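You operate a simulated robot arm through the tools that you are given. There is no shell and no other tool. Be economical: measure what you need, move in short steps, check, and stop when the job is done.

Carry out the task below with a simulated two-armed robot. There is one attempt and no reset: what you move stays moved.

Task
Wind in the orange strap and stow the reel in the strap drawer.
Fine: hold the reel while winding; it stands upright in the drawer, drawer shut. Leave the yellow reel alone. Set down upright: orange strap reel.

Only the result counts: the job must be done as asked and must still hold three seconds after the hand-in. Knocking over, shifting, dropping, spilling or breaking anything else fails it.

Robot
Two 7-joint arms with two-finger parallel grippers on one trunk, on a base that drives. Base frame: it is fixed to the floor where the robot stands at the start and does not move with it; the origin is under the middle of the robot, x ahead of it, y to its left, z up. Readings come in m, degrees, newtons and seconds.
The left shoulder is at the start at [0.07, 0.134, 1.276], the right one opposite. With the tool pointing down near the work surface each hand reaches from about 0.1 to 0.64 m from the robot's upright axis, wherever it stands, measured 20 degrees to its own side. Places, roughly: inside of the strap drawer [0.5, 0.1, 0.6]; strap drawer [0.4, 0.1, 0.7]; winding knob of the orange reel [0.5, 0.1, 1]; winding knob of the yellow reel [0.9, 0.7, 1.5]. Payload 1.57 kg a hand.
The tool frame of a hand sits at the grasp point between the pads (the TCP): z along the fingers, y along the line on which they close. The tips reach 0.03 m beyond it. The gripper opens to 0.08 m. The fingers are 0.017 m wide and 0.012 m thick; the gripper's body (0.04 by 0.082 m) begins 0.08 m behind the TCP.
Orientation is that of the tool frame in the base frame, as [roll, pitch, yaw] about the fixed x, y, z axes, in that order (R = Rz(yaw) Ry(pitch) Rx(roll)). With the fingers straight down and closing along the base's y, the tool's x points along the base's -x, its y along +y and its z along -z.

Tools
- The arms move only by the tool arm_command. It takes "left_motion", "right_motion" or both (then of equal length, played together; a hand with none holds still); each is a list that holds one entry, the list of rows, each a list of 7 numbers: the turn, a rotation vector about the base's x, y, z in rad, then the shift along the base's x, y, z in m, then the opening in per cent of the stroke, from 0 (shut) to 100 (fully open). In form: [[[ax, ay, az, dx, dy, dz, fingers], ...]]. A call has 1 to 12 rows; each row shifts and turns the commanded pose from where the row before left it. Each row takes 0.2 s and may step no farther than 0.05 m and 8.6 degrees from the row before; otherwise, or with a gripper value out of range, the whole call is refused. Where a pose cannot be reached the arm comes as near as it can. A force on the tool above 40 N (or 10 N above the force at the start of the call, whichever is more), or a blocked arm, ends the call early, and 0.2 s more pass. Each finger travels about 0.153 m/s and halts on what it meets, pressing with about 33 N; the grip force reading is that of the motor and also rises with nothing between the fingers. The clock runs only during rows and for 0.2 s after the last one: add rows that do not move to give the fingers time. The reply holds the time, the measured pose of the TCP, the force on the tool along the base axes, the opening and the grip force, in the units named above and with some noise, with the torque about the TCP (base axes, N m) and any sound that the robot's microphone picked up.
- Cameras (640 x 400 px; columns grow to the right, rows downward): "scene" is now at [0.1222, 0.0444, 1.4768]; the picture's right is [0.52, -0.86, 0.00], its down [-0.64, -0.39, -0.66] and it looks along [0.57, 0.34, -0.75] (base axes); focal length 214 px, centre (320, 200). "left" rides on the left gripper at [0.072, 0.007, -0.122] in its tool frame; the picture's right is [-0.09, 1.00, 0.00], its down [-0.84, -0.08, -0.54] and it looks along [-0.54, -0.05, 0.84] (tool axes); focal length 238 px, centre (320, 200). "right" rides on the right gripper at [0.072, -0.007, -0.122] in its tool frame; the picture's right is [0.09, 1.00, 0.00], its down [-0.84, 0.08, -0.54] and it looks along [-0.54, 0.05, 0.84] (tool axes); focal length 238 px, centre (320, 200). There is no depth. A picture from a camera that has moved, and an enlarged one, comes with that camera's place and axes in the base frame and with its lens. The place of the scene camera against the robot may be out by one fixed shift of up to 0.018 m in any direction.
- snapshot(camera): a new picture of that camera. It takes no simulated time.
- move_column(by): slides the trunk up (or, below 0, down) by that many m; the arms and the scene camera ride with it, the base frame stays. It gives what a move gives, with no picture.
- base_move(legs): drives the robot by 1 to 6 legs, each [ahead, left, turn to the left] in m, m and degrees, along the robot's own axes; the way and the turn of a leg run together, so that a leg with both is an arc; at most 1.5 m and 180 degrees a leg. The arms and the cameras ride along, it lands a little off, and it stops where it bumps. It gives what a move gives.
- head_to(pan, tilt): turns the head with the scene camera to pan (to the left, within 86 degrees either way) and tilt (down, from -29 to 69), counted from straight ahead of the robot. It gives what a move gives.
- zoom(camera, box): a new picture of the part [left, top, right, bottom] of that camera's present view, enlarged. It takes no simulated time.
- sign_off(): hands the job in; it is judged then, once.

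Go step by step. Nothing tells you exact positions but the pictures and the camera data: compare them with the known pose of the tool, close in by small moves and look again before you grip or let go. The budget is 120 turns and 100 pictures, counting those below and the enlarged ones. Unless the task says otherwise, let go and move clear before handing in, and close with one line.

The tools are called after "Request:" by a JSON object that holds its "name" and its "arguments". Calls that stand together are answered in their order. arm_command: Moves the arms, as the interface text tells. Its arguments: {"type":"object","properties":{"left_motion":{"type":"array","items":{"type":"array","items":{"type":"array","items":{"type":"number"}}}},"right_motion":{"type":"array","items":{"type":"array","items":{"type":"array","items":{"type":"number"}}}}},"required":[]} The other tools are called the same way: move_column (by) slides the trunk up or down; base_move (legs) drives the base; head_to (pan, tilt) turns the head that bears the scene camera; snapshot (camera) takes a picture; zoom (camera, box) takes an enlarged picture of a part of a camera's view; sign_off () hands the job in.

At the start:

```text
time: 0.0
left_position: [0.3647, 0.3593, 1.3192]
left_ee_rot: [-180.0, 0.0, 179.9]
left_contact_force: [0.2, 0.1, 0.6]
left_moment: [0.02, -0.05, 0.01]
left_opening: 0.0801
left_grip_force: 0.2
right_position: [0.3886, -0.0216, 1.2772]
right_ee_rot: [-179.9, 0.1, -179.9]
right_contact_force: [0.3, -0.4, -0.1]
right_moment: [-0.03, 0.04, 0.0]
right_opening: 0.0799
right_grip_force: 0.0
trunk travel left (down, up): [-0.85, 0.09]
robot x, y, heading: [-0.0024, 0.0028, 0.2]
head pan, tilt: [31.0, 48.6]
```

scene: 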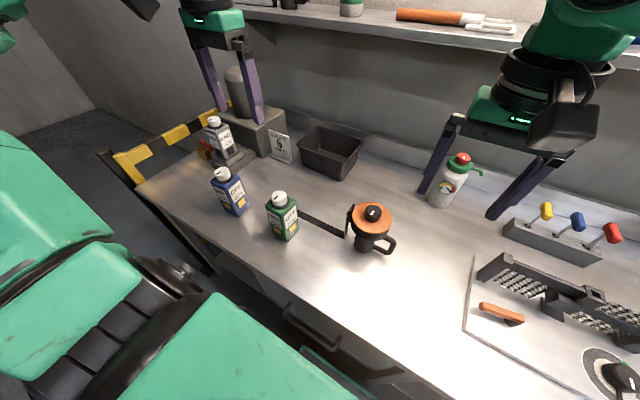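
right: 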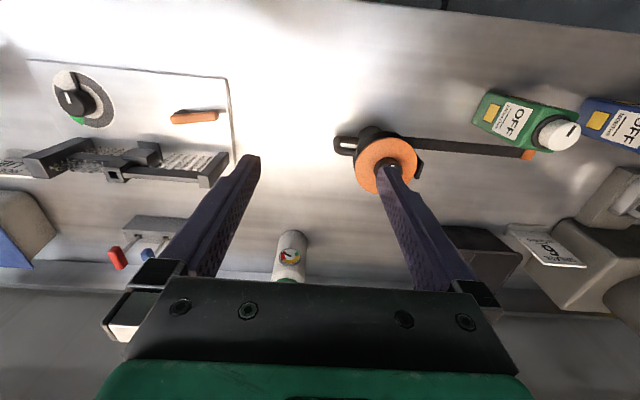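
left: 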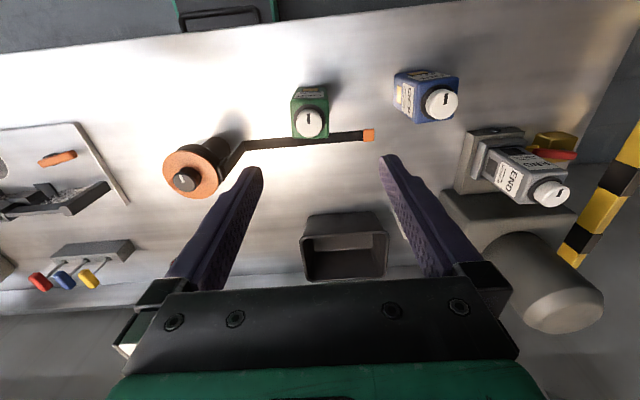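

The orange reel stands mid-bench with its strap running left past the green bottle. I'll look closer at the reel and strap first.

Request:
{"name": "zoom", "arguments": {"camera": "scene", "box": [240, 170, 440, 295]}}

Request:
{"name": "zoom", "arguments": {"camera": "left", "box": [150, 70, 400, 226]}}

Request:
{"name": "zoom", "arguments": {"camera": "right", "box": [320, 80, 600, 255]}}

```text
3.20 times, centred on (340, 232) of scene
camera zoom: at [0.1222, 0.0444, 1.4768], right [0.52, -0.86, 0.0], down [-0.64, -0.39, -0.66], along [0.57, 0.34, -0.75], focal length 686 px, centre (256, 96)
```

zoom: 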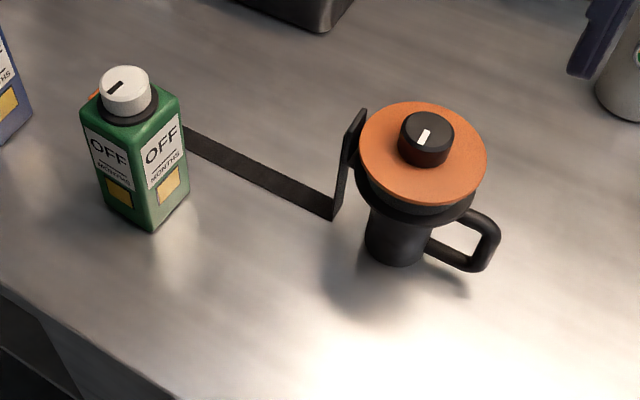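

```text
2.56 times, centred on (275, 148) of left
camera zoom: at [0.291, 0.367, 1.4419], right [0.09, 1.0, 0.0], down [0.84, -0.08, 0.54], along [0.54, -0.05, -0.84], focal length 610 px, centre (435, 333)
```

zoom: 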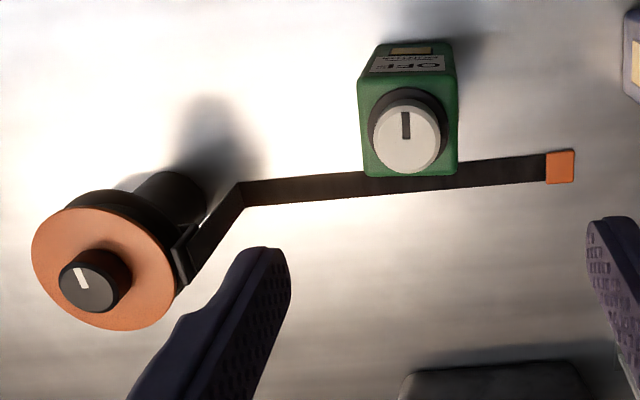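

```text
2.29 times, centred on (460, 168) of right
camera zoom: at [0.3164, -0.0284, 1.3993], right [-0.09, 1.0, 0.0], down [0.84, 0.08, 0.54], along [0.54, 0.05, -0.84], focal length 545 px, centre (0, 274)
```

zoom: 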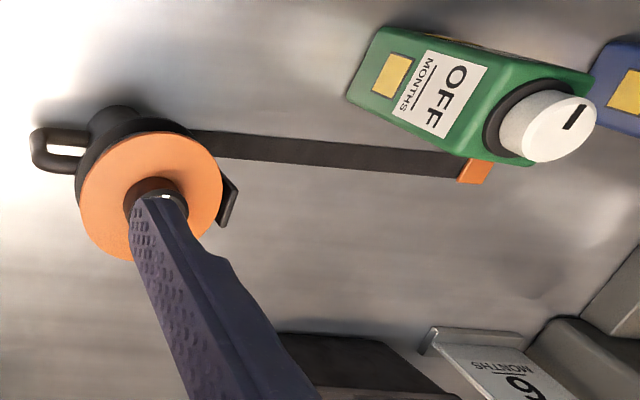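

The strap lies behind the green bottle with about 4 cm of clearance, the knob top is near (0.473, 0.10, 1.065), and the handle points to −y. Next I look down at the drawer.

Request:
{"name": "head_to", "arguments": {"pan": 10, "tilt": 69}}

Request:
{"name": "snapshot", "arguments": {"camera": "scene"}}

```text
time: 0.8
left_position: [0.3638, 0.359, 1.3203]
left_ee_rot: [180.0, -0.1, -179.9]
left_contact_force: [1.1, -0.2, 0.6]
left_moment: [0.02, 0.02, -0.03]
left_opening: 0.0802
left_grip_force: 0.0
right_position: [0.3879, -0.0216, 1.2776]
right_ee_rot: [-179.9, 0.2, 180.0]
right_contact_force: [-0.5, 0.8, 0.3]
right_moment: [0.03, -0.01, 0.0]
right_opening: 0.08
right_grip_force: 0.1
trunk travel left (down, up): [-0.85, 0.09]
robot x, y, heading: [0.0016, 0.0, 0.0]
head pan, tilt: [10.0, 68.8]
```

```text
93 pictures are left
camera scene: at [0.1103, 0.0138, 1.453], right [0.17, -0.98, 0.0], down [-0.92, -0.16, -0.36], along [0.36, 0.06, -0.93], focal length 214 px, centre (320, 200)
```

scene: 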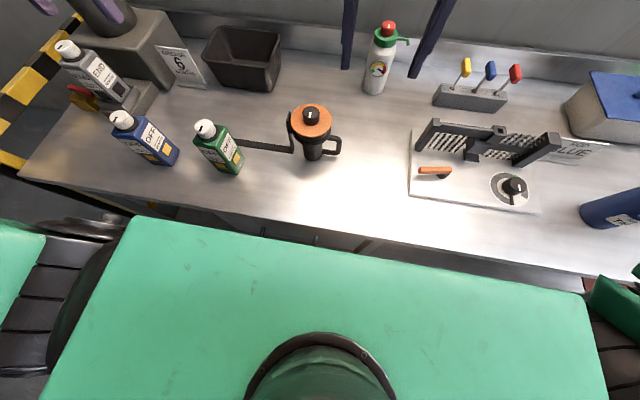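

The chest hides the drawer, so I'll see to that later. Now a closer look at the reel's handle and knob.

Request:
{"name": "zoom", "arguments": {"camera": "scene", "box": [230, 85, 370, 173]}}

```text
4.55 times, centred on (300, 129) of scene
camera zoom: at [0.1103, 0.0138, 1.453], right [0.17, -0.98, 0.0], down [-0.92, -0.16, -0.36], along [0.36, 0.06, -0.93], focal length 975 px, centre (411, 523)
```

zoom: 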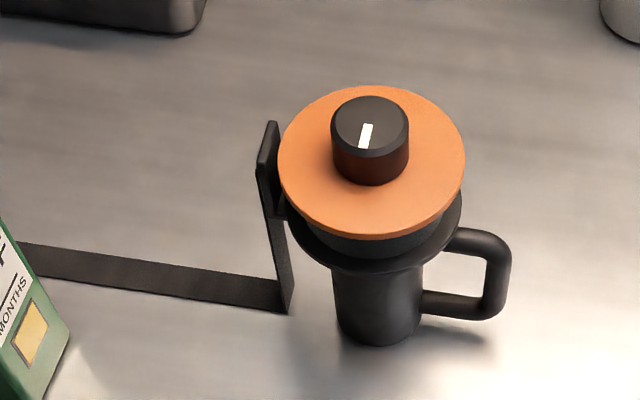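

Knob is about 4 cm across, and the handle bar is near (0.473, 0.022, 0.95). I'll bring the right hand round to grasp the handle from −y, tilted 35° downward, fingers closing along x.

Request:
{"name": "arm_command", "arguments": {"right_motion": [[[0, 0, -0.1428, 0.0077, -0.0107, -0.007, 100], [0, 0, -0.1428, 0.0077, -0.0107, -0.007, 100], [0, 0, -0.1428, 0.0077, -0.0107, -0.007, 100], [0, 0, -0.1428, 0.0077, -0.0107, -0.007, 100], [0, 0, -0.1428, 0.0077, -0.0107, -0.007, 100], [0, 0, -0.1428, 0.0077, -0.0107, -0.007, 100], [0, 0, -0.1428, 0.0077, -0.0107, -0.007, 100], [0, 0, -0.1428, 0.0077, -0.0107, -0.007, 100], [0, 0, -0.1428, 0.0077, -0.0107, -0.007, 100], [0, 0, -0.1428, 0.0077, -0.0107, -0.007, 100], [0, 0, -0.1428, 0.0077, -0.0107, -0.007, 100]]]}}

Request:
{"name": "arm_command", "arguments": {"right_motion": [[[0.1371, 0, 0, 0, 0, -0.015, 100], [0.1371, 0, 0, 0, 0, -0.015, 100], [0.1371, 0, 0, 0, 0, -0.015, 100], [0.1371, 0, 0, 0, 0, -0.015, 100], [0.1371, 0, 0, 0, 0, -0.015, 100], [0.1371, 0, 0, 0, 0, -0.015, 100], [0.1371, 0, 0, 0, 0, -0.015, 100], [0, 0, 0, 0, 0, 0, 100]]]}}

Request:
{"name": "snapshot", "arguments": {"camera": "right"}}

Request:
{"name": "snapshot", "arguments": {"camera": "scene"}}

```text
time: 3.2
left_position: [0.3653, 0.3594, 1.3211]
left_ee_rot: [-180.0, 0.0, -180.0]
left_contact_force: [-0.1, 0.3, -0.2]
left_moment: [-0.03, -0.02, -0.03]
left_opening: 0.0801
left_grip_force: 0.2
right_position: [0.4751, -0.1371, 1.2004]
right_ee_rot: [179.9, -0.1, 89.8]
right_contact_force: [-0.4, -0.2, 0.1]
right_moment: [0.01, -0.01, -0.02]
right_opening: 0.0801
right_grip_force: 0.0
trunk travel left (down, up): [-0.85, 0.09]
robot x, y, heading: [0.0028, 0.0031, -0.0]
head pan, tilt: [10.0, 68.8]
```

```text
time: 5.0
left_position: [0.3646, 0.3596, 1.3204]
left_ee_rot: [-180.0, 0.0, 179.9]
left_contact_force: [-0.1, -0.7, -0.4]
left_moment: [-0.04, 0.0, 0.01]
left_opening: 0.0802
left_grip_force: 0.1
right_position: [0.4729, -0.1395, 1.0959]
right_ee_rot: [179.9, -55.0, 90.0]
right_contact_force: [0.3, -0.1, 0.0]
right_moment: [-0.02, 0.02, 0.02]
right_opening: 0.08
right_grip_force: 0.1
trunk travel left (down, up): [-0.85, 0.09]
robot x, y, heading: [0.0006, 0.0011, 0.2]
head pan, tilt: [10.0, 68.8]
```

```text
91 pictures are left
camera right: at [0.4654, -0.1983, 1.2242], right [1.0, 0.05, 0.08], down [0.08, -0.92, -0.38], along [0.05, 0.38, -0.92], focal length 238 px, centre (320, 200)
```

right: 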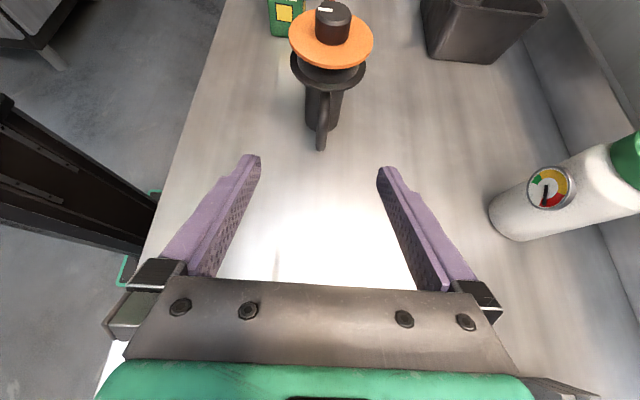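

```text
90 pictures are left
camera scene: at [0.1102, 0.0137, 1.453], right [0.17, -0.98, 0.0], down [-0.92, -0.16, -0.36], along [0.36, 0.06, -0.93], focal length 214 px, centre (320, 200)
```

scene: 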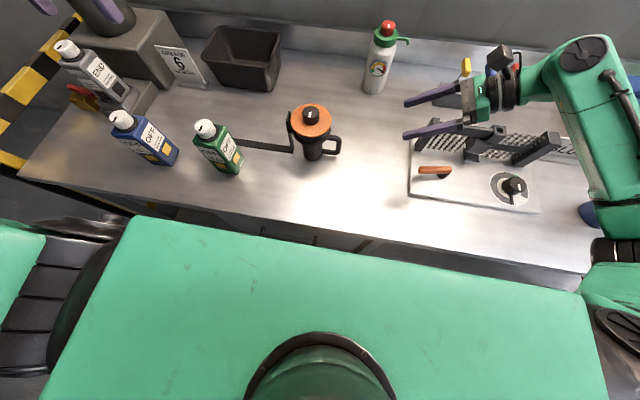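

Handle bar confirmed at x≈0.476. I'll advance along the tool axis, stop short and check.

Request:
{"name": "arm_command", "arguments": {"right_motion": [[[0, 0, 0, 0.003, 0, -0.033, 100], [0, 0, 0, 0, 0.033, -0.023, 100], [0, 0, 0, 0, 0.033, -0.023, 100], [0, 0, 0, 0, 0.033, -0.023, 100], [0, 0, 0, 0, 0.025, -0.0175, 100], [0, 0, 0, 0, 0, 0, 100]]]}}

Request:
{"name": "snapshot", "arguments": {"camera": "right"}}

Request:
{"name": "zoom", "arguments": {"camera": "scene", "box": [250, 85, 410, 185]}}

```text
time: 6.4
left_position: [0.3635, 0.3591, 1.3208]
left_ee_rot: [179.9, 0.0, -179.9]
left_contact_force: [0.0, 0.0, 0.4]
left_moment: [-0.02, 0.0, 0.01]
left_opening: 0.08
left_grip_force: 0.0
right_position: [0.4787, -0.015, 0.9762]
right_ee_rot: [-180.0, -54.9, 90.0]
right_contact_force: [-0.5, 0.9, -0.2]
right_moment: [-0.03, -0.03, 0.0]
right_opening: 0.0801
right_grip_force: 0.1
trunk travel left (down, up): [-0.85, 0.09]
robot x, y, heading: [-0.001, 0.0015, 0.0]
head pan, tilt: [10.0, 68.8]
```

```text
89 pictures are left
camera right: at [0.4708, -0.0748, 1.1049], right [1.0, 0.05, 0.08], down [0.08, -0.92, -0.37], along [0.05, 0.38, -0.92], focal length 238 px, centre (320, 200)
```

right: 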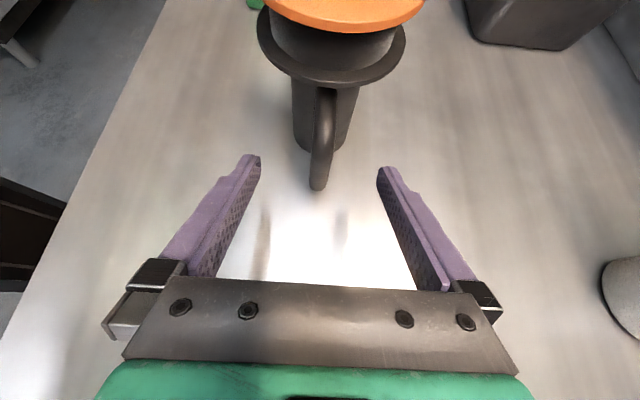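

```text
4.00 times, centred on (330, 135) of scene
camera zoom: at [0.1099, 0.0134, 1.453], right [0.17, -0.98, 0.0], down [-0.92, -0.16, -0.36], along [0.36, 0.06, -0.93], focal length 858 px, centre (280, 460)
```

zoom: 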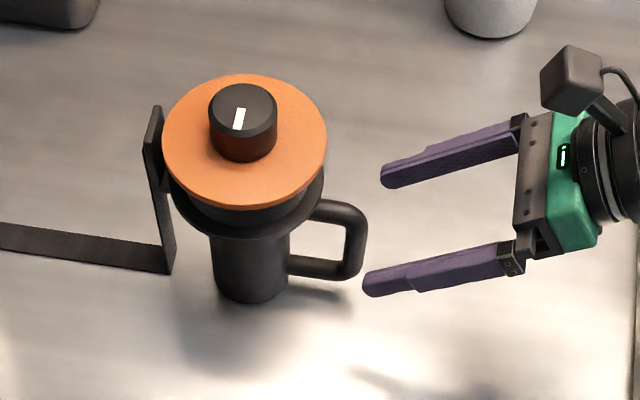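

Fingers are aligned with the handle; advancing the last 4 cm and closing.

Request:
{"name": "arm_command", "arguments": {"right_motion": [[[0, 0, 0, 0, 0.02, -0.013, 100], [0, 0, 0, 0, 0.019, -0.013, 100], [0, 0, 0, 0, 0, 0, 100], [0, 0, 0, 0, 0, 0, 50], [0, 0, 0, 0, 0, 0, 20], [0, 0, 0, 0, 0, 0, 0], [0, 0, 0, 0, 0, 0, 0], [0, 0, 0, 0, 0, 0, 0]]]}}

Request:
{"name": "snapshot", "arguments": {"camera": "right"}}

Request:
{"name": "zoom", "arguments": {"camera": "scene", "box": [250, 85, 410, 185]}}

```text
time: 8.2
left_position: [0.3647, 0.359, 1.3209]
left_ee_rot: [-179.9, 0.0, -180.0]
left_contact_force: [-0.3, 0.0, 0.5]
left_moment: [-0.01, 0.0, 0.0]
left_opening: 0.08
left_grip_force: 0.0
right_position: [0.4787, 0.0236, 0.9488]
right_ee_rot: [180.0, -55.0, 90.1]
right_contact_force: [-0.7, 1.0, 0.5]
right_moment: [0.02, -0.01, 0.04]
right_opening: 0.0156
right_grip_force: 31.8
trunk travel left (down, up): [-0.85, 0.09]
robot x, y, heading: [-0.0, 0.0018, 0.0]
head pan, tilt: [10.0, 68.8]
```

```text
87 pictures are left
camera right: at [0.471, -0.0346, 1.0776], right [1.0, 0.05, 0.08], down [0.08, -0.92, -0.37], along [0.05, 0.38, -0.92], focal length 238 px, centre (320, 200)
```

right: 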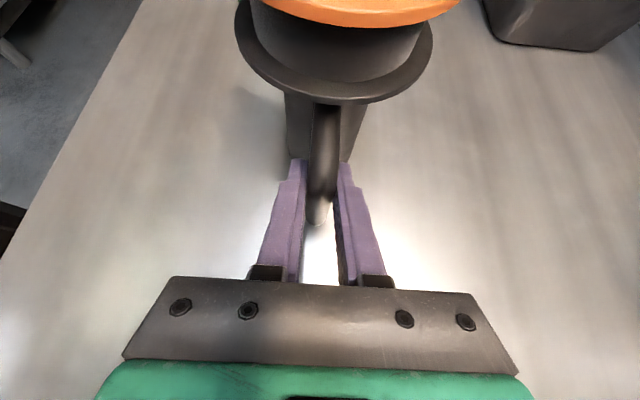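

```text
4.00 times, centred on (330, 135) of scene
camera zoom: at [0.1104, 0.0138, 1.453], right [0.17, -0.98, 0.0], down [-0.92, -0.16, -0.36], along [0.36, 0.06, -0.93], focal length 858 px, centre (280, 460)
```

zoom: 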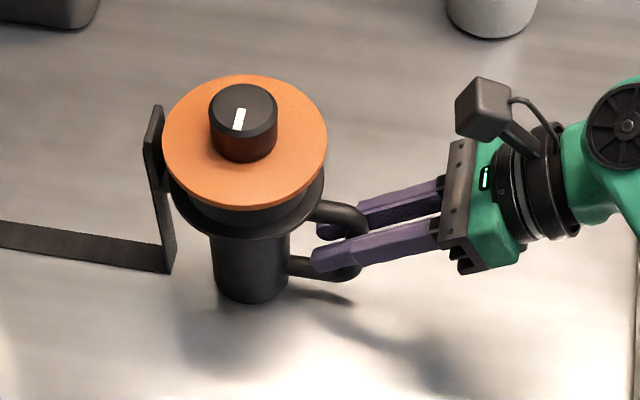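

Handle is firmly gripped (15.6 mm). Now the left hand goes above the knob.

Request:
{"name": "arm_command", "arguments": {"left_motion": [[[0, 0, 0, 0.0159, -0.0369, -0.0171, 100], [0, 0, 0, 0.0159, -0.0369, -0.0171, 100], [0, 0, 0, 0.0159, -0.0369, -0.0171, 100], [0, 0, 0, 0.0159, -0.0369, -0.0171, 100], [0, 0, 0, 0.0159, -0.0369, -0.0171, 100], [0, 0, 0, 0.0159, -0.0369, -0.0171, 100], [0, 0, 0, 0.0159, -0.0369, -0.0171, 100], [0, 0, 0, 0, 0, 0, 100]]]}}

Request:
{"name": "snapshot", "arguments": {"camera": "left"}}

Request:
{"name": "snapshot", "arguments": {"camera": "scene"}}

```text
time: 10.0
left_position: [0.475, 0.1013, 1.1998]
left_ee_rot: [180.0, 0.1, -179.9]
left_contact_force: [0.1, 0.7, 1.2]
left_moment: [-0.02, -0.02, 0.02]
left_opening: 0.08
left_grip_force: 0.1
right_position: [0.4775, 0.0244, 0.9487]
right_ee_rot: [179.9, -55.1, 90.0]
right_contact_force: [1.3, -0.5, -0.2]
right_moment: [0.01, -0.02, -0.12]
right_opening: 0.0156
right_grip_force: 31.4
trunk travel left (down, up): [-0.85, 0.09]
robot x, y, heading: [0.0004, 0.0008, -0.2]
head pan, tilt: [10.0, 68.8]
```

```text
85 pictures are left
camera left: at [0.4011, 0.1085, 1.3209], right [0.09, 1.0, 0.0], down [0.84, -0.08, 0.54], along [0.54, -0.05, -0.84], focal length 238 px, centre (320, 200)
```

left: 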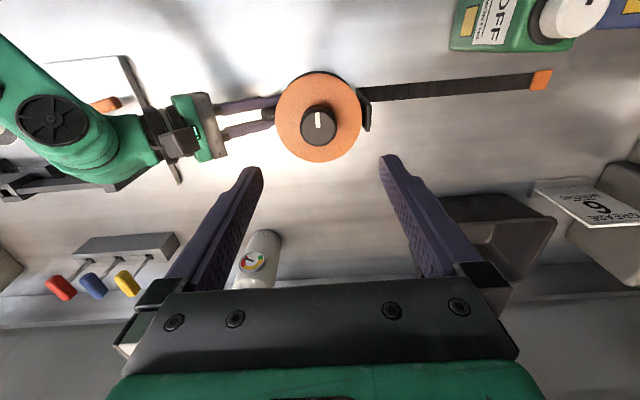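

```text
84 pictures are left
camera scene: at [0.1097, 0.0141, 1.453], right [0.17, -0.98, 0.0], down [-0.92, -0.16, -0.36], along [0.36, 0.06, -0.93], focal length 214 px, centre (320, 200)
```

scene: 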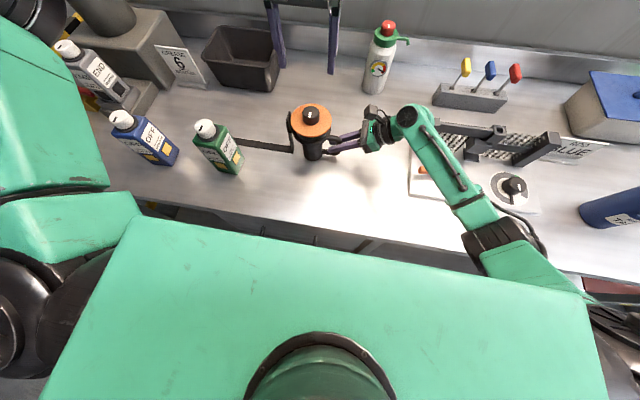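

Descending halfway over the knob and rechecking the alignment.

Request:
{"name": "arm_command", "arguments": {"left_motion": [[[0, 0, 0, 0, -0.001, -0.04, 100], [0, 0, 0, 0, 0, -0.04, 100], [0, 0, 0, 0, 0, 0, 100]]]}}

Request:
{"name": "snapshot", "arguments": {"camera": "left"}}

Request:
{"name": "zoom", "arguments": {"camera": "scene", "box": [230, 65, 390, 165]}}

```text
time: 10.8
left_position: [0.4757, 0.0999, 1.1202]
left_ee_rot: [180.0, 0.0, 180.0]
left_contact_force: [0.1, -0.1, -0.1]
left_moment: [0.01, 0.01, 0.0]
left_opening: 0.08
left_grip_force: 0.1
right_position: [0.479, 0.0237, 0.9492]
right_ee_rot: [179.9, -55.0, 90.0]
right_contact_force: [0.0, -0.3, -0.3]
right_moment: [0.03, 0.0, 0.03]
right_opening: 0.0157
right_grip_force: 31.8
trunk travel left (down, up): [-0.85, 0.09]
robot x, y, heading: [-0.0008, -0.0007, -0.1]
head pan, tilt: [10.0, 68.8]
```

```text
83 pictures are left
camera left: at [0.4028, 0.1076, 1.2416], right [0.09, 1.0, 0.0], down [0.84, -0.08, 0.54], along [0.54, -0.05, -0.84], focal length 238 px, centre (320, 200)
```

left: 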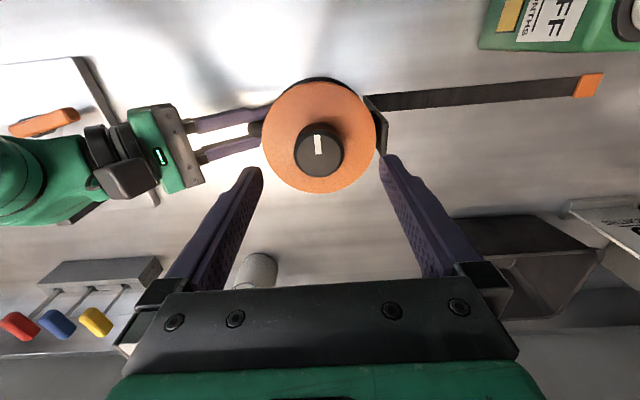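

```text
4.00 times, centred on (310, 115) of scene
camera zoom: at [0.1104, 0.0138, 1.453], right [0.17, -0.98, 0.0], down [-0.92, -0.16, -0.36], along [0.36, 0.06, -0.93], focal length 858 px, centre (360, 540)
```

zoom: 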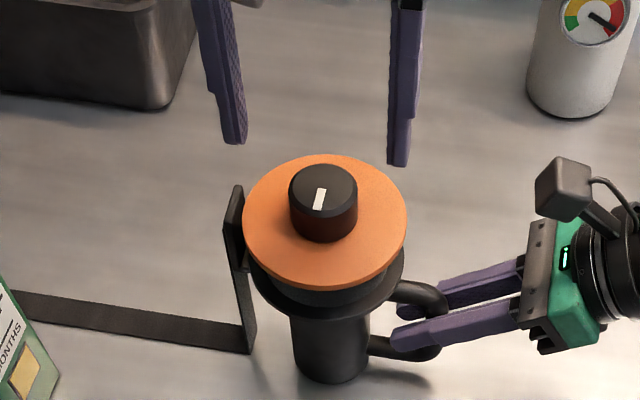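

Knob centre about (0.472, 0.099). Lowering around it and closing.

Request:
{"name": "arm_command", "arguments": {"left_motion": [[[0, 0, 0, -0.0037, -0.001, -0.03, 100], [0, 0, 0, 0, 0, -0.022, 100], [0, 0, 0, 0, 0, 0, 100], [0, 0, 0, 0, 0, 0, 60], [0, 0, 0, 0, 0, 0, 35], [0, 0, 0, 0, 0, 0, 10], [0, 0, 0, 0, 0, 0, 10], [0, 0, 0, 0, 0, 0, 10]]]}}

Request:
{"name": "zoom", "arguments": {"camera": "scene", "box": [210, 65, 370, 165]}}

Request:
{"name": "snapshot", "arguments": {"camera": "left"}}

```text
time: 12.6
left_position: [0.4719, 0.0988, 1.0692]
left_ee_rot: [-179.8, 0.1, 180.0]
left_contact_force: [-1.1, -13.9, -0.2]
left_moment: [-0.81, 0.06, -0.18]
left_opening: 0.041
left_grip_force: 33.2
right_position: [0.4787, 0.0255, 0.9489]
right_ee_rot: [180.0, -55.2, 90.1]
right_contact_force: [0.9, 14.4, 2.2]
right_moment: [-0.74, 0.06, 0.01]
right_opening: 0.0157
right_grip_force: 31.2
trunk travel left (down, up): [-0.85, 0.09]
robot x, y, heading: [0.0008, 0.0033, 0.0]
head pan, tilt: [10.0, 68.8]
```

```text
4.00 times, centred on (290, 115) of scene
camera zoom: at [0.1109, 0.0138, 1.4529], right [0.17, -0.98, 0.0], down [-0.92, -0.16, -0.36], along [0.36, 0.06, -0.93], focal length 858 px, centre (440, 540)
```

zoom: 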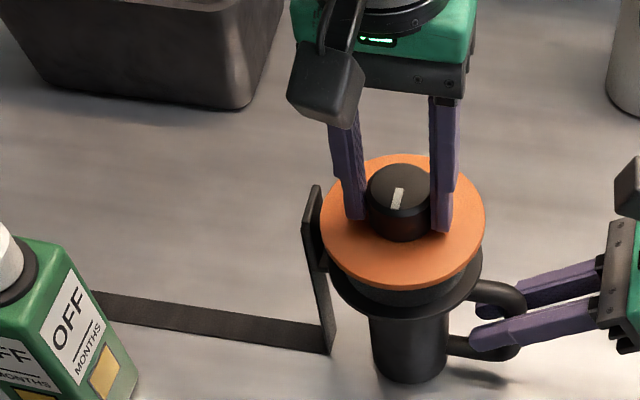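

```text
80 pictures are left
camera left: at [0.3992, 0.1082, 1.19], right [0.09, 1.0, 0.0], down [0.84, -0.08, 0.54], along [0.54, -0.05, -0.84], focal length 238 px, centre (320, 200)
```

left: 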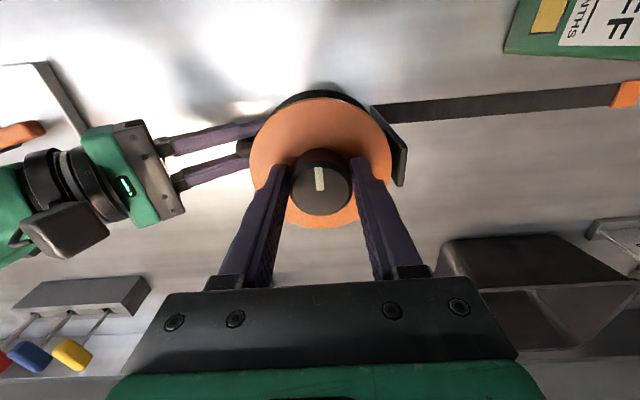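

Knob is gripped (41 mm). I'll relieve the slight sideways force, then try a clockwise turn of about 45° and see what the strap does.

Request:
{"name": "arm_command", "arguments": {"left_motion": [[[0, 0, 0, 0, -0.002, -0.006, 10], [0, 0, -0.14, 0, 0, 0, 10], [0, 0, -0.14, 0, 0, 0, 10], [0, 0, -0.14, 0, 0, 0, 10], [0, 0, -0.14, 0, 0, 0, 10], [0, 0, -0.14, 0, 0, 0, 10], [0, 0, -0.14, 0, 0, 0, 10]]]}}

Request:
{"name": "zoom", "arguments": {"camera": "scene", "box": [170, 65, 370, 190]}}

```text
time: 14.2
left_position: [0.4686, 0.1025, 1.0638]
left_ee_rot: [179.8, 0.0, 131.8]
left_contact_force: [9.7, 17.9, 25.4]
left_moment: [1.02, -0.68, 0.2]
left_opening: 0.0412
left_grip_force: 32.9
left hand out of reach, approached as far as the arm can: row 1
right_position: [0.4786, 0.0228, 0.9503]
right_ee_rot: [179.7, -54.8, 89.9]
right_contact_force: [-2.6, -12.2, -0.2]
right_moment: [0.81, -0.33, 0.08]
right_opening: 0.0157
right_grip_force: 31.2
trunk travel left (down, up): [-0.85, 0.09]
robot x, y, heading: [0.0008, -0.0027, -0.0]
head pan, tilt: [10.0, 68.8]
```

```text
3.20 times, centred on (270, 128) of scene
camera zoom: at [0.1085, 0.0146, 1.4531], right [0.17, -0.98, 0.0], down [-0.92, -0.16, -0.36], along [0.36, 0.06, -0.93], focal length 686 px, centre (480, 432)
```

zoom: 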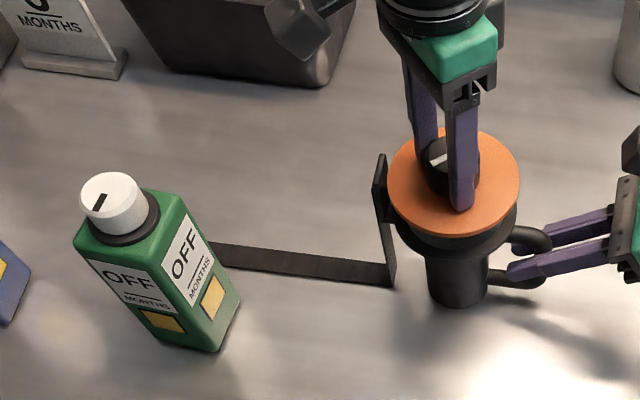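

The knob turned; fingers touch the disk a bit, so I'll ease up. Checking the strap's tip position.

Request:
{"name": "arm_command", "arguments": {"left_motion": [[[0, 0, 0, 0.002, -0.002, 0.004, 10], [0, 0, 0, 0, 0, 0, 10]]]}}

Request:
{"name": "snapshot", "arguments": {"camera": "scene"}}

Request:
{"name": "snapshot", "arguments": {"camera": "left"}}

```text
time: 14.8
left_position: [0.4685, 0.0994, 1.065]
left_ee_rot: [-179.7, -0.4, 131.7]
left_contact_force: [-1.6, 18.5, -0.9]
left_moment: [1.44, 0.09, 0.05]
left_opening: 0.0416
left_grip_force: 33.1
right_position: [0.4798, 0.0231, 0.948]
right_ee_rot: [179.9, -55.0, 89.8]
right_contact_force: [1.8, -18.7, 0.7]
right_moment: [0.69, 0.12, 0.0]
right_opening: 0.016
right_grip_force: 31.1
trunk travel left (down, up): [-0.85, 0.09]
robot x, y, heading: [0.0026, 0.0022, -0.1]
head pan, tilt: [10.0, 68.8]
```

```text
78 pictures are left
camera scene: at [0.1112, 0.0135, 1.4525], right [0.17, -0.98, 0.0], down [-0.92, -0.16, -0.36], along [0.36, 0.06, -0.93], focal length 214 px, centre (320, 200)
```

scene: 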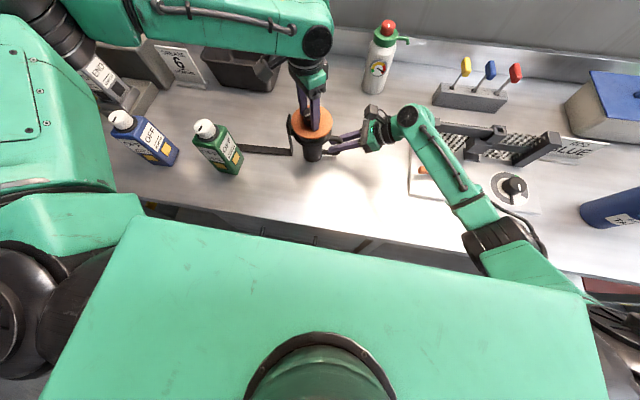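

```text
77 pictures are left
camera left: at [0.4261, 0.159, 1.1873], right [0.8, 0.6, 0.0], down [0.5, -0.68, 0.54], along [0.32, -0.43, -0.84], focal length 238 px, centre (320, 200)
```

left: 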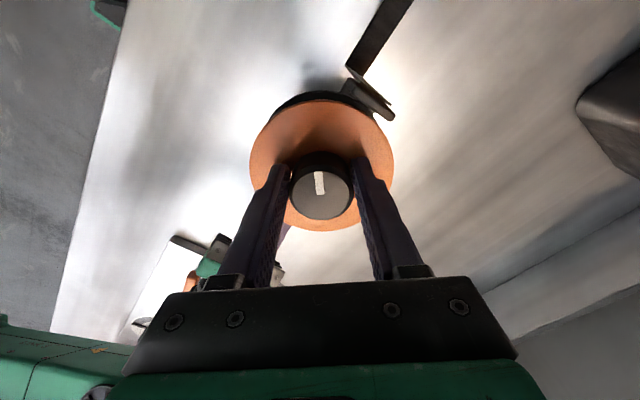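

Returning the head to its first view to see whether the strap tip has moved.

Request:
{"name": "head_to", "arguments": {"pan": 31, "tilt": 48.6}}

Request:
{"name": "zoom", "arguments": {"camera": "scene", "box": [240, 170, 440, 295]}}

```text
time: 15.7
left_position: [0.4699, 0.0993, 1.0684]
left_ee_rot: [-180.0, 0.1, 132.0]
left_contact_force: [-1.4, 13.6, -4.9]
left_moment: [1.39, 0.07, 0.04]
left_opening: 0.0411
left_grip_force: 32.8
right_position: [0.479, 0.0254, 0.9488]
right_ee_rot: [180.0, -55.1, 90.1]
right_contact_force: [1.7, -15.0, 5.8]
right_moment: [0.72, 0.14, -0.02]
right_opening: 0.0157
right_grip_force: 30.9
trunk travel left (down, up): [-0.85, 0.09]
robot x, y, heading: [0.0001, 0.0014, -0.0]
head pan, tilt: [31.0, 48.6]
```

```text
3.20 times, centred on (340, 232) of scene
camera zoom: at [0.123, 0.0443, 1.4767], right [0.51, -0.86, 0.0], down [-0.64, -0.39, -0.66], along [0.57, 0.34, -0.75], focal length 686 px, centre (256, 96)
```

zoom: 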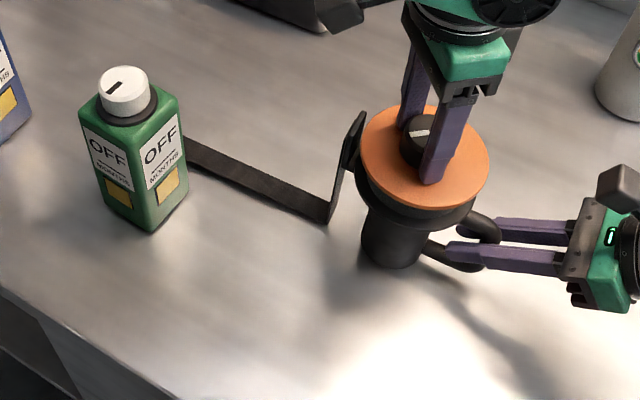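

The orange tip no longer peeks out to the left, so clockwise winds in. Continuing clockwise with a small centring correction.

Request:
{"name": "arm_command", "arguments": {"left_motion": [[[0, 0, -0.07, 0, 0.0025, 0, 10], [0, 0, -0.14, 0, 0, 0, 10], [0, 0, -0.14, 0, 0, 0, 10], [0, 0, -0.14, 0, 0, 0, 10], [0, 0, -0.14, 0, 0, 0, 10], [0, 0, -0.14, 0, 0, 0, 10], [0, 0, -0.14, 0, 0, 0, 10], [0, 0, -0.14, 0, 0, 0, 10]]]}}

Request:
{"name": "zoom", "arguments": {"camera": "scene", "box": [240, 170, 440, 295]}}

```text
time: 17.5
left_position: [0.4716, 0.0996, 1.0681]
left_ee_rot: [-180.0, 0.2, 71.5]
left_contact_force: [1.6, -2.4, -7.1]
left_moment: [0.52, 0.14, 0.05]
left_opening: 0.0409
left_grip_force: 33.2
right_position: [0.4787, 0.0253, 0.947]
right_ee_rot: [-179.9, -55.0, 90.0]
right_contact_force: [-1.3, 2.5, 3.6]
right_moment: [-0.45, -0.42, 0.12]
right_opening: 0.0156
right_grip_force: 31.5
trunk travel left (down, up): [-0.85, 0.09]
robot x, y, heading: [-0.0034, -0.0002, 0.1]
head pan, tilt: [31.0, 48.6]
```

```text
3.20 times, centred on (340, 232) of scene
camera zoom: at [0.1231, 0.0444, 1.4768], right [0.52, -0.86, 0.0], down [-0.64, -0.39, -0.66], along [0.57, 0.34, -0.75], focal length 686 px, centre (256, 96)
```

zoom: 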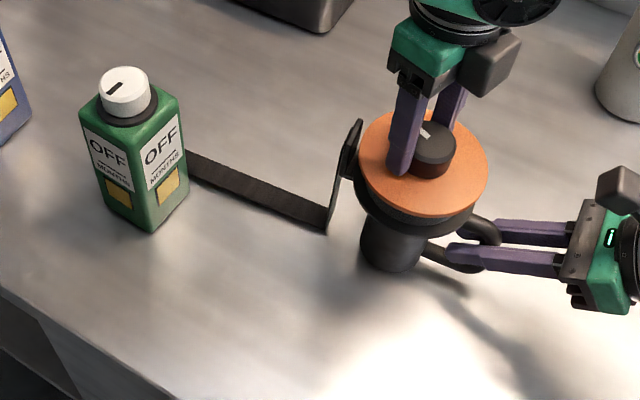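

Forces are low and the knob is following. Continuing.

Request:
{"name": "arm_command", "arguments": {"left_motion": [[[0, 0, -0.14, 0, 0, 0, 10], [0, 0, -0.14, 0, 0, 0, 10], [0, 0, -0.14, 0, 0, 0, 10], [0, 0, -0.14, 0, 0, 0, 10], [0, 0, -0.14, 0, 0, 0, 10], [0, 0, -0.14, 0, 0, 0, 10], [0, 0, -0.14, 0, 0, 0, 10], [0, 0, -0.14, 0, 0, 0, 10]]]}}

Request:
{"name": "zoom", "arguments": {"camera": "scene", "box": [240, 170, 440, 295]}}

```text
time: 19.3
left_position: [0.4715, 0.0995, 1.0658]
left_ee_rot: [179.8, 0.1, 7.5]
left_contact_force: [3.3, -18.4, -17.2]
left_moment: [-0.87, 0.23, 0.16]
left_opening: 0.0411
left_grip_force: 32.8
right_position: [0.4793, 0.0251, 0.9496]
right_ee_rot: [-180.0, -55.2, 90.0]
right_contact_force: [-4.2, 17.8, 14.3]
right_moment: [-0.35, -0.6, -0.02]
right_opening: 0.016
right_grip_force: 31.8
trunk travel left (down, up): [-0.85, 0.09]
robot x, y, heading: [0.0021, 0.0021, -0.2]
head pan, tilt: [31.0, 48.6]
```

```text
3.20 times, centred on (340, 232) of scene
camera zoom: at [0.1231, 0.0444, 1.4768], right [0.52, -0.86, 0.0], down [-0.64, -0.39, -0.66], along [0.57, 0.34, -0.75], focal length 686 px, centre (256, 96)
```

zoom: 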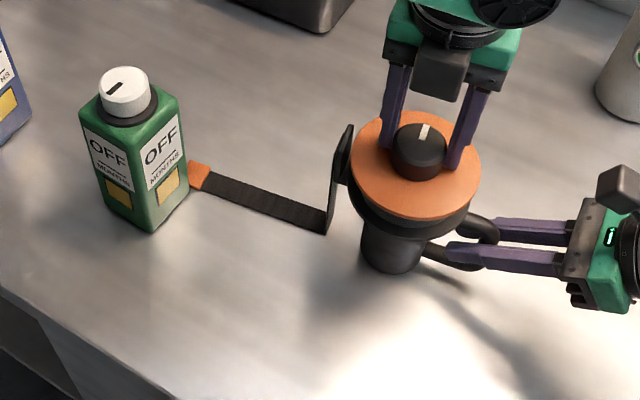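

About 170° has drawn in some 12 cm of strap, and the tip is now visible. I release the knob, turn the wrist back and re-grip.

Request:
{"name": "arm_command", "arguments": {"left_motion": [[[0, 0, 0, 0, 0, 0, 80], [0, 0, 0, 0, 0, 0, 100], [0, 0, 0, 0, 0, 0.015, 100], [0, 0, 0.148, 0, 0, 0, 100], [0, 0, 0.148, 0, 0, 0, 100], [0, 0, 0.148, 0, 0, 0, 100], [0, 0, 0.148, 0, 0, 0, 100], [0, 0, 0.148, 0, 0, 0, 100], [0, 0, 0.148, 0, 0, 0, 100], [0, 0, 0.148, 0, 0, 0, 100], [0, 0, 0.148, 0, 0, 0, 100], [0, 0, 0.148, 0, 0, 0, 100]]]}}

Request:
{"name": "arm_command", "arguments": {"left_motion": [[[0, 0, 0.148, 0, 0, 0, 100], [0, 0, 0.148, 0, 0, 0, 100], [0, 0, 0.148, 0, 0, 0, 100], [0, 0, 0.148, 0, 0, 0, 100], [0, 0, 0.148, 0, 0, 0, 100], [0, 0, 0.148, 0, 0, 0, 100], [0, 0, 0.148, 0, 0, 0, 100], [0, 0, 0.148, 0, 0, 0, 100], [0, 0, 0.148, 0, 0, 0, 100], [0, 0, 0.148, 0, 0, 0, 100], [0, 0, 0.148, 0, 0, 0, 100], [0, 0, 0.148, 0, 0, 0, 100]]]}}

Request:
{"name": "snapshot", "arguments": {"camera": "left"}}

Request:
{"name": "snapshot", "arguments": {"camera": "scene"}}

```text
time: 21.9
left_position: [0.4714, 0.1013, 1.0823]
left_ee_rot: [-180.0, 0.0, 84.1]
left_contact_force: [-0.3, 0.4, 0.2]
left_moment: [0.03, -0.01, -0.01]
left_opening: 0.08
left_grip_force: 0.1
right_position: [0.4781, 0.0247, 0.9482]
right_ee_rot: [-179.9, -55.0, 89.9]
right_contact_force: [0.3, -0.7, -4.4]
right_moment: [-0.27, -0.03, 0.02]
right_opening: 0.0157
right_grip_force: 31.3
trunk travel left (down, up): [-0.85, 0.09]
robot x, y, heading: [-0.0019, 0.0022, -0.1]
head pan, tilt: [31.0, 48.6]
```

```text
time: 24.5
left_position: [0.4714, 0.0996, 1.0817]
left_ee_rot: [180.0, 0.0, -174.1]
left_contact_force: [0.2, 0.1, 0.4]
left_moment: [0.02, 0.0, 0.06]
left_opening: 0.0802
left_grip_force: 0.2
right_position: [0.4792, 0.0249, 0.9484]
right_ee_rot: [-179.9, -55.0, 90.0]
right_contact_force: [-0.8, 0.2, -4.6]
right_moment: [-0.27, -0.02, 0.01]
right_opening: 0.0155
right_grip_force: 30.7
trunk travel left (down, up): [-0.85, 0.09]
robot x, y, heading: [-0.0019, -0.0032, 0.0]
head pan, tilt: [31.0, 48.6]
```

```text
73 pictures are left
camera left: at [0.3984, 0.1003, 1.2039], right [-0.01, 1.0, 0.0], down [0.84, 0.01, 0.54], along [0.54, 0.01, -0.84], focal length 238 px, centre (320, 200)
```

left: 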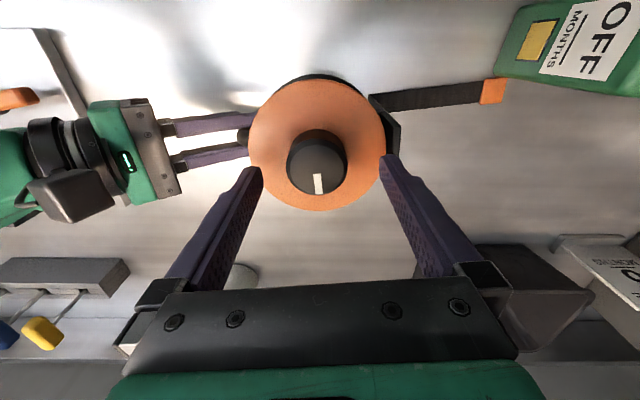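

```text
72 pictures are left
camera scene: at [0.1231, 0.0444, 1.4768], right [0.52, -0.86, 0.0], down [-0.64, -0.39, -0.66], along [0.57, 0.34, -0.75], focal length 214 px, centre (320, 200)
```

scene: 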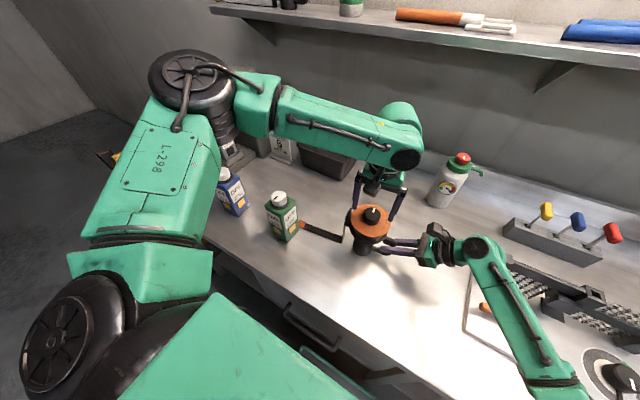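

Wrist is back and the strap stayed in. Lowering, re-gripping and turning another half turn.

Request:
{"name": "arm_command", "arguments": {"left_motion": [[[0, 0, 0, 0, -0.0015, -0.013, 100], [0, 0, 0, 0, 0, 0, 55], [0, 0, 0, 0, 0, 0, 10], [0, 0, 0, 0, 0, 0, 10], [0, 0, -0.14, 0, 0, 0, 10], [0, 0, -0.14, 0, 0, 0, 10], [0, 0, -0.14, 0, 0, 0, 10], [0, 0, -0.14, 0, 0, 0, 10], [0, 0, -0.14, 0, 0, 0, 10], [0, 0, -0.14, 0, 0, 0, 10], [0, 0, -0.14, 0, 0, 0, 10], [0, 0, -0.14, 0, 0, 0, 10]]]}}

Request:
{"name": "arm_command", "arguments": {"left_motion": [[[0, 0, -0.14, 0, 0, 0, 10], [0, 0, -0.14, 0, 0, 0, 10], [0, 0, -0.14, 0, 0, 0, 10], [0, 0, -0.14, 0, 0, 0, 10], [0, 0, -0.14, 0, 0, 0, 10], [0, 0, -0.14, 0, 0, 0, 10], [0, 0, -0.14, 0, 0, 0, 10], [0, 0, -0.14, 0, 0, 0, 10]]]}}

Request:
{"name": "zoom", "arguments": {"camera": "scene", "box": [240, 170, 440, 295]}}

```text
time: 27.1
left_position: [0.4713, 0.0983, 1.0699]
left_ee_rot: [-179.8, 0.2, 121.4]
left_contact_force: [2.1, -15.8, -6.8]
left_moment: [-1.01, -0.09, 0.01]
left_opening: 0.0408
left_grip_force: 33.7
right_position: [0.4786, 0.0243, 0.9486]
right_ee_rot: [180.0, -55.1, 90.1]
right_contact_force: [-2.2, 15.7, 7.0]
right_moment: [-0.41, -0.1, 0.03]
right_opening: 0.0155
right_grip_force: 31.8
trunk travel left (down, up): [-0.85, 0.09]
robot x, y, heading: [0.0044, -0.0014, 0.0]
head pan, tilt: [31.0, 48.6]
```

```text
time: 28.9
left_position: [0.4712, 0.0991, 1.069]
left_ee_rot: [179.9, 0.0, 57.2]
left_contact_force: [2.5, -15.4, -12.2]
left_moment: [-0.76, -0.24, 0.0]
left_opening: 0.041
left_grip_force: 32.4
right_position: [0.4791, 0.0246, 0.9487]
right_ee_rot: [180.0, -55.2, 90.1]
right_contact_force: [-2.1, 14.7, 12.2]
right_moment: [-0.14, 0.12, 0.05]
right_opening: 0.0156
right_grip_force: 31.3
trunk travel left (down, up): [-0.85, 0.09]
robot x, y, heading: [0.0028, -0.0026, -0.0]
head pan, tilt: [31.0, 48.6]
```

```text
3.20 times, centred on (340, 232) of scene
camera zoom: at [0.1231, 0.0444, 1.4768], right [0.52, -0.86, 0.0], down [-0.64, -0.39, -0.66], along [0.57, 0.34, -0.75], focal length 686 px, centre (256, 96)
```

zoom: 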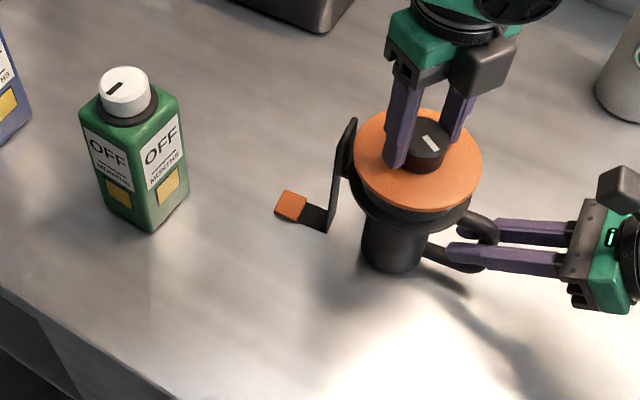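

Winding well; the tip is nearly at the reel. Continuing with a slight force relief.

Request:
{"name": "arm_command", "arguments": {"left_motion": [[[0, 0, -0.14, 0, -0.0025, 0, 10], [0, 0, -0.14, 0, 0, 0, 10], [0, 0, -0.14, 0, 0, 0, 10], [0, 0, -0.14, 0, 0, 0, 10], [0, 0, -0.14, 0, 0, 0, 10], [0, 0, -0.14, 0, 0, 0, 10]]]}}

Request:
{"name": "zoom", "arguments": {"camera": "scene", "box": [240, 170, 440, 295]}}

```text
time: 30.3
left_position: [0.4689, 0.0985, 1.0698]
left_ee_rot: [180.0, 0.1, 9.1]
left_contact_force: [0.8, -1.5, -12.1]
left_moment: [-0.15, -0.07, -0.02]
left_opening: 0.0407
left_grip_force: 33.2
right_position: [0.4788, 0.023, 0.9475]
right_ee_rot: [180.0, -55.0, 90.0]
right_contact_force: [-0.2, 1.8, 11.3]
right_moment: [0.78, 0.17, -0.02]
right_opening: 0.0156
right_grip_force: 31.3
trunk travel left (down, up): [-0.85, 0.09]
robot x, y, heading: [0.0037, 0.0008, 0.1]
head pan, tilt: [31.0, 48.6]
```

```text
3.20 times, centred on (340, 232) of scene
camera zoom: at [0.1231, 0.0444, 1.4768], right [0.52, -0.86, 0.0], down [-0.64, -0.39, -0.66], along [0.57, 0.34, -0.75], focal length 686 px, centre (256, 96)
```

zoom: 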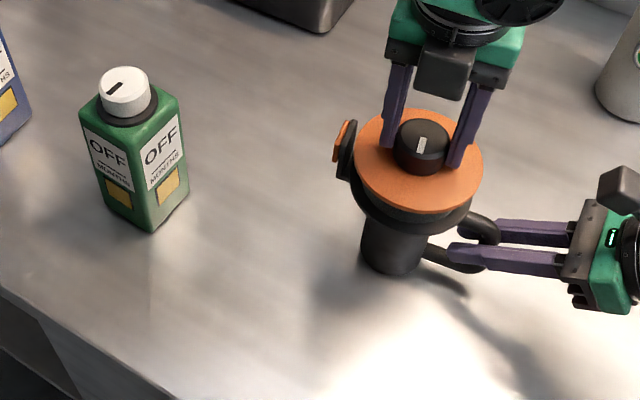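

The orange tip has reached the guide. One small further turn to check for the end stop.

Request:
{"name": "arm_command", "arguments": {"left_motion": [[[0, 0, -0.09, 0, 0, 0, 10], [0, 0, -0.09, 0, 0, 0, 10], [0, 0, 0, 0, 0, 0, 10]]]}}

Request:
{"name": "zoom", "arguments": {"camera": "scene", "box": [310, 195, 430, 270]}}

```text
time: 31.1
left_position: [0.4694, 0.0977, 1.071]
left_ee_rot: [-179.9, 0.0, -1.1]
left_contact_force: [2.9, 0.5, -4.4]
left_moment: [0.37, -0.16, 0.18]
left_opening: 0.0407
left_grip_force: 33.2
right_position: [0.4779, 0.0229, 0.9473]
right_ee_rot: [-179.8, -54.9, 89.9]
right_contact_force: [-2.1, -1.0, 5.2]
right_moment: [0.12, -0.13, 0.01]
right_opening: 0.0157
right_grip_force: 30.9
trunk travel left (down, up): [-0.85, 0.09]
robot x, y, heading: [-0.002, -0.0008, 0.1]
head pan, tilt: [31.0, 48.6]
```

```text
5.33 times, centred on (370, 232) of scene
camera zoom: at [0.1231, 0.0444, 1.4768], right [0.52, -0.86, 0.0], down [-0.64, -0.39, -0.66], along [0.57, 0.34, -0.75], focal length 1144 px, centre (53, 27)
```

zoom: 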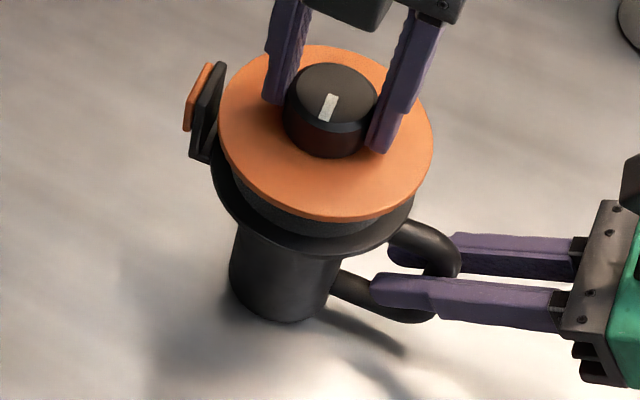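

Fully wound: the tip sits against the guide and torque has risen. I release the knob and lift the left hand, then release the handle and back the right hand out.

Request:
{"name": "arm_command", "arguments": {"left_motion": [[[0, 0, 0, 0, 0, 0, 60], [0, 0, 0, 0, 0, 0, 100], [0, 0, 0, 0, 0, 0.02, 100], [0, 0, 0, 0, 0, 0.04, 100], [0, 0, 0, 0, 0, 0.05, 100], [0, 0, 0, 0, 0.02, 0.04, 100], [0, 0, 0, -0.02, 0.04, 0.02, 100], [0, 0, 0, -0.02, 0.04, 0.0, 100]]]}}

Request:
{"name": "arm_command", "arguments": {"right_motion": [[[0, 0, 0, 0, 0, 0, 50], [0, 0, 0, 0, 0, 0, 100], [0, 0, 0, 0, 0, 0, 100], [0, 0, 0, 0, -0.02, 0.014, 100], [0, 0, 0, 0, -0.033, 0.023, 100], [0, 0, 0, 0, -0.033, 0.023, 100], [0, 0, 0, 0, -0.033, 0.023, 100], [0, 0, 0, 0, -0.03, 0.03, 100], [0, 0, 0, -0.02, 0, 0.04, 100], [0, 0, 0, -0.02, 0, 0.04, 100]]]}}

Request:
{"name": "snapshot", "arguments": {"camera": "scene"}}

Request:
{"name": "snapshot", "arguments": {"camera": "right"}}

```text
time: 32.9
left_position: [0.4292, 0.1998, 1.2394]
left_ee_rot: [179.9, 0.0, -1.1]
left_contact_force: [0.0, 0.9, 0.6]
left_moment: [-0.05, -0.04, 0.03]
left_opening: 0.0799
left_grip_force: 0.0
right_position: [0.477, 0.0263, 0.9497]
right_ee_rot: [179.9, -54.9, 90.1]
right_contact_force: [-0.5, -0.5, -4.3]
right_moment: [-0.3, 0.0, -0.02]
right_opening: 0.0156
right_grip_force: 31.3
trunk travel left (down, up): [-0.85, 0.09]
robot x, y, heading: [-0.0011, -0.0036, -0.1]
head pan, tilt: [31.0, 48.6]
```

```text
time: 35.1
left_position: [0.429, 0.196, 1.2404]
left_ee_rot: [180.0, 0.0, -1.2]
left_contact_force: [-0.8, -1.8, -0.6]
left_moment: [-0.01, 0.0, 0.0]
left_opening: 0.0801
left_grip_force: 0.1
right_position: [0.4349, -0.1236, 1.1447]
right_ee_rot: [179.9, -55.0, 90.0]
right_contact_force: [-0.6, 0.1, 0.6]
right_moment: [-0.04, 0.03, -0.04]
right_opening: 0.08
right_grip_force: 0.0
trunk travel left (down, up): [-0.85, 0.09]
robot x, y, heading: [-0.001, -0.0027, 0.1]
head pan, tilt: [31.0, 48.6]
```

```text
68 pictures are left
camera scene: at [0.1204, 0.0443, 1.477], right [0.52, -0.86, 0.0], down [-0.64, -0.39, -0.66], along [0.57, 0.34, -0.75], focal length 214 px, centre (320, 200)
```

scene: 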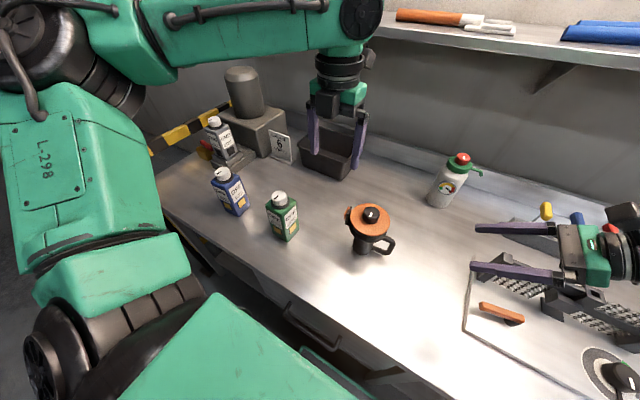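

```text
67 pictures are left
camera right: at [0.4279, -0.1835, 1.2741], right [1.0, 0.05, 0.08], down [0.08, -0.92, -0.37], along [0.05, 0.38, -0.92], focal length 238 px, centre (320, 200)
```

right: 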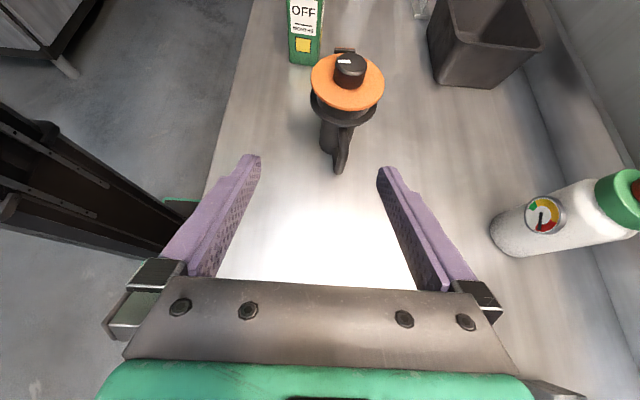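

The reel stands well, strap wound. Backing the base up to see the drawer front.

Request:
{"name": "base_move", "arguments": {"legs": [[-0.4, 0, 0]]}}

Request:
{"name": "head_to", "arguments": {"pan": 10, "tilt": 50}}

Request:
{"name": "snapshot", "arguments": {"camera": "scene"}}

```text
time: 37.5
left_position: [0.0369, 0.1966, 1.238]
left_ee_rot: [-180.0, 0.0, -1.1]
left_contact_force: [-0.5, -0.2, -0.2]
left_moment: [0.0, 0.02, 0.04]
left_opening: 0.0801
left_grip_force: 0.0
right_position: [0.0438, -0.126, 1.1427]
right_ee_rot: [-179.9, -54.9, 90.0]
right_contact_force: [-0.3, -0.5, 0.4]
right_moment: [-0.02, -0.05, 0.04]
right_opening: 0.0802
right_grip_force: 0.0
trunk travel left (down, up): [-0.85, 0.09]
robot x, y, heading: [-0.3945, -0.0022, 0.5]
head pan, tilt: [31.0, 48.6]
```

```text
time: 38.4
left_position: [0.0353, 0.1968, 1.2395]
left_ee_rot: [180.0, 0.1, -0.9]
left_contact_force: [-0.2, 0.0, -0.4]
left_moment: [0.0, -0.01, 0.0]
left_opening: 0.0799
left_grip_force: 0.0
right_position: [0.0415, -0.1236, 1.1453]
right_ee_rot: [179.9, -55.0, 90.1]
right_contact_force: [0.3, -0.8, 0.1]
right_moment: [0.0, -0.01, 0.03]
right_opening: 0.0802
right_grip_force: 0.1
trunk travel left (down, up): [-0.85, 0.09]
robot x, y, heading: [-0.3973, 0.0013, 0.2]
head pan, tilt: [10.0, 50.0]
```

```text
66 pictures are left
camera scene: at [-0.2645, 0.0172, 1.475], right [0.18, -0.98, 0.0], down [-0.75, -0.13, -0.64], along [0.63, 0.11, -0.77], focal length 214 px, centre (320, 200)
```

scene: 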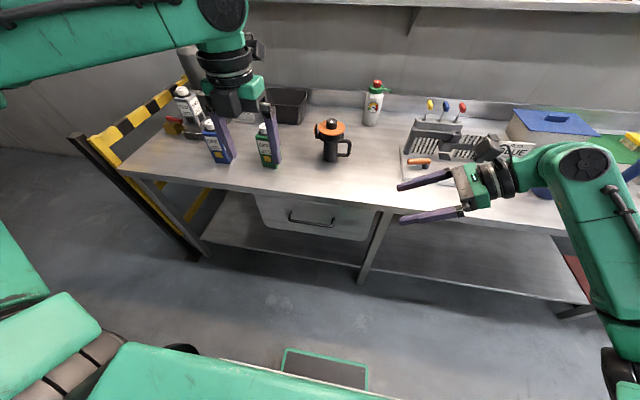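

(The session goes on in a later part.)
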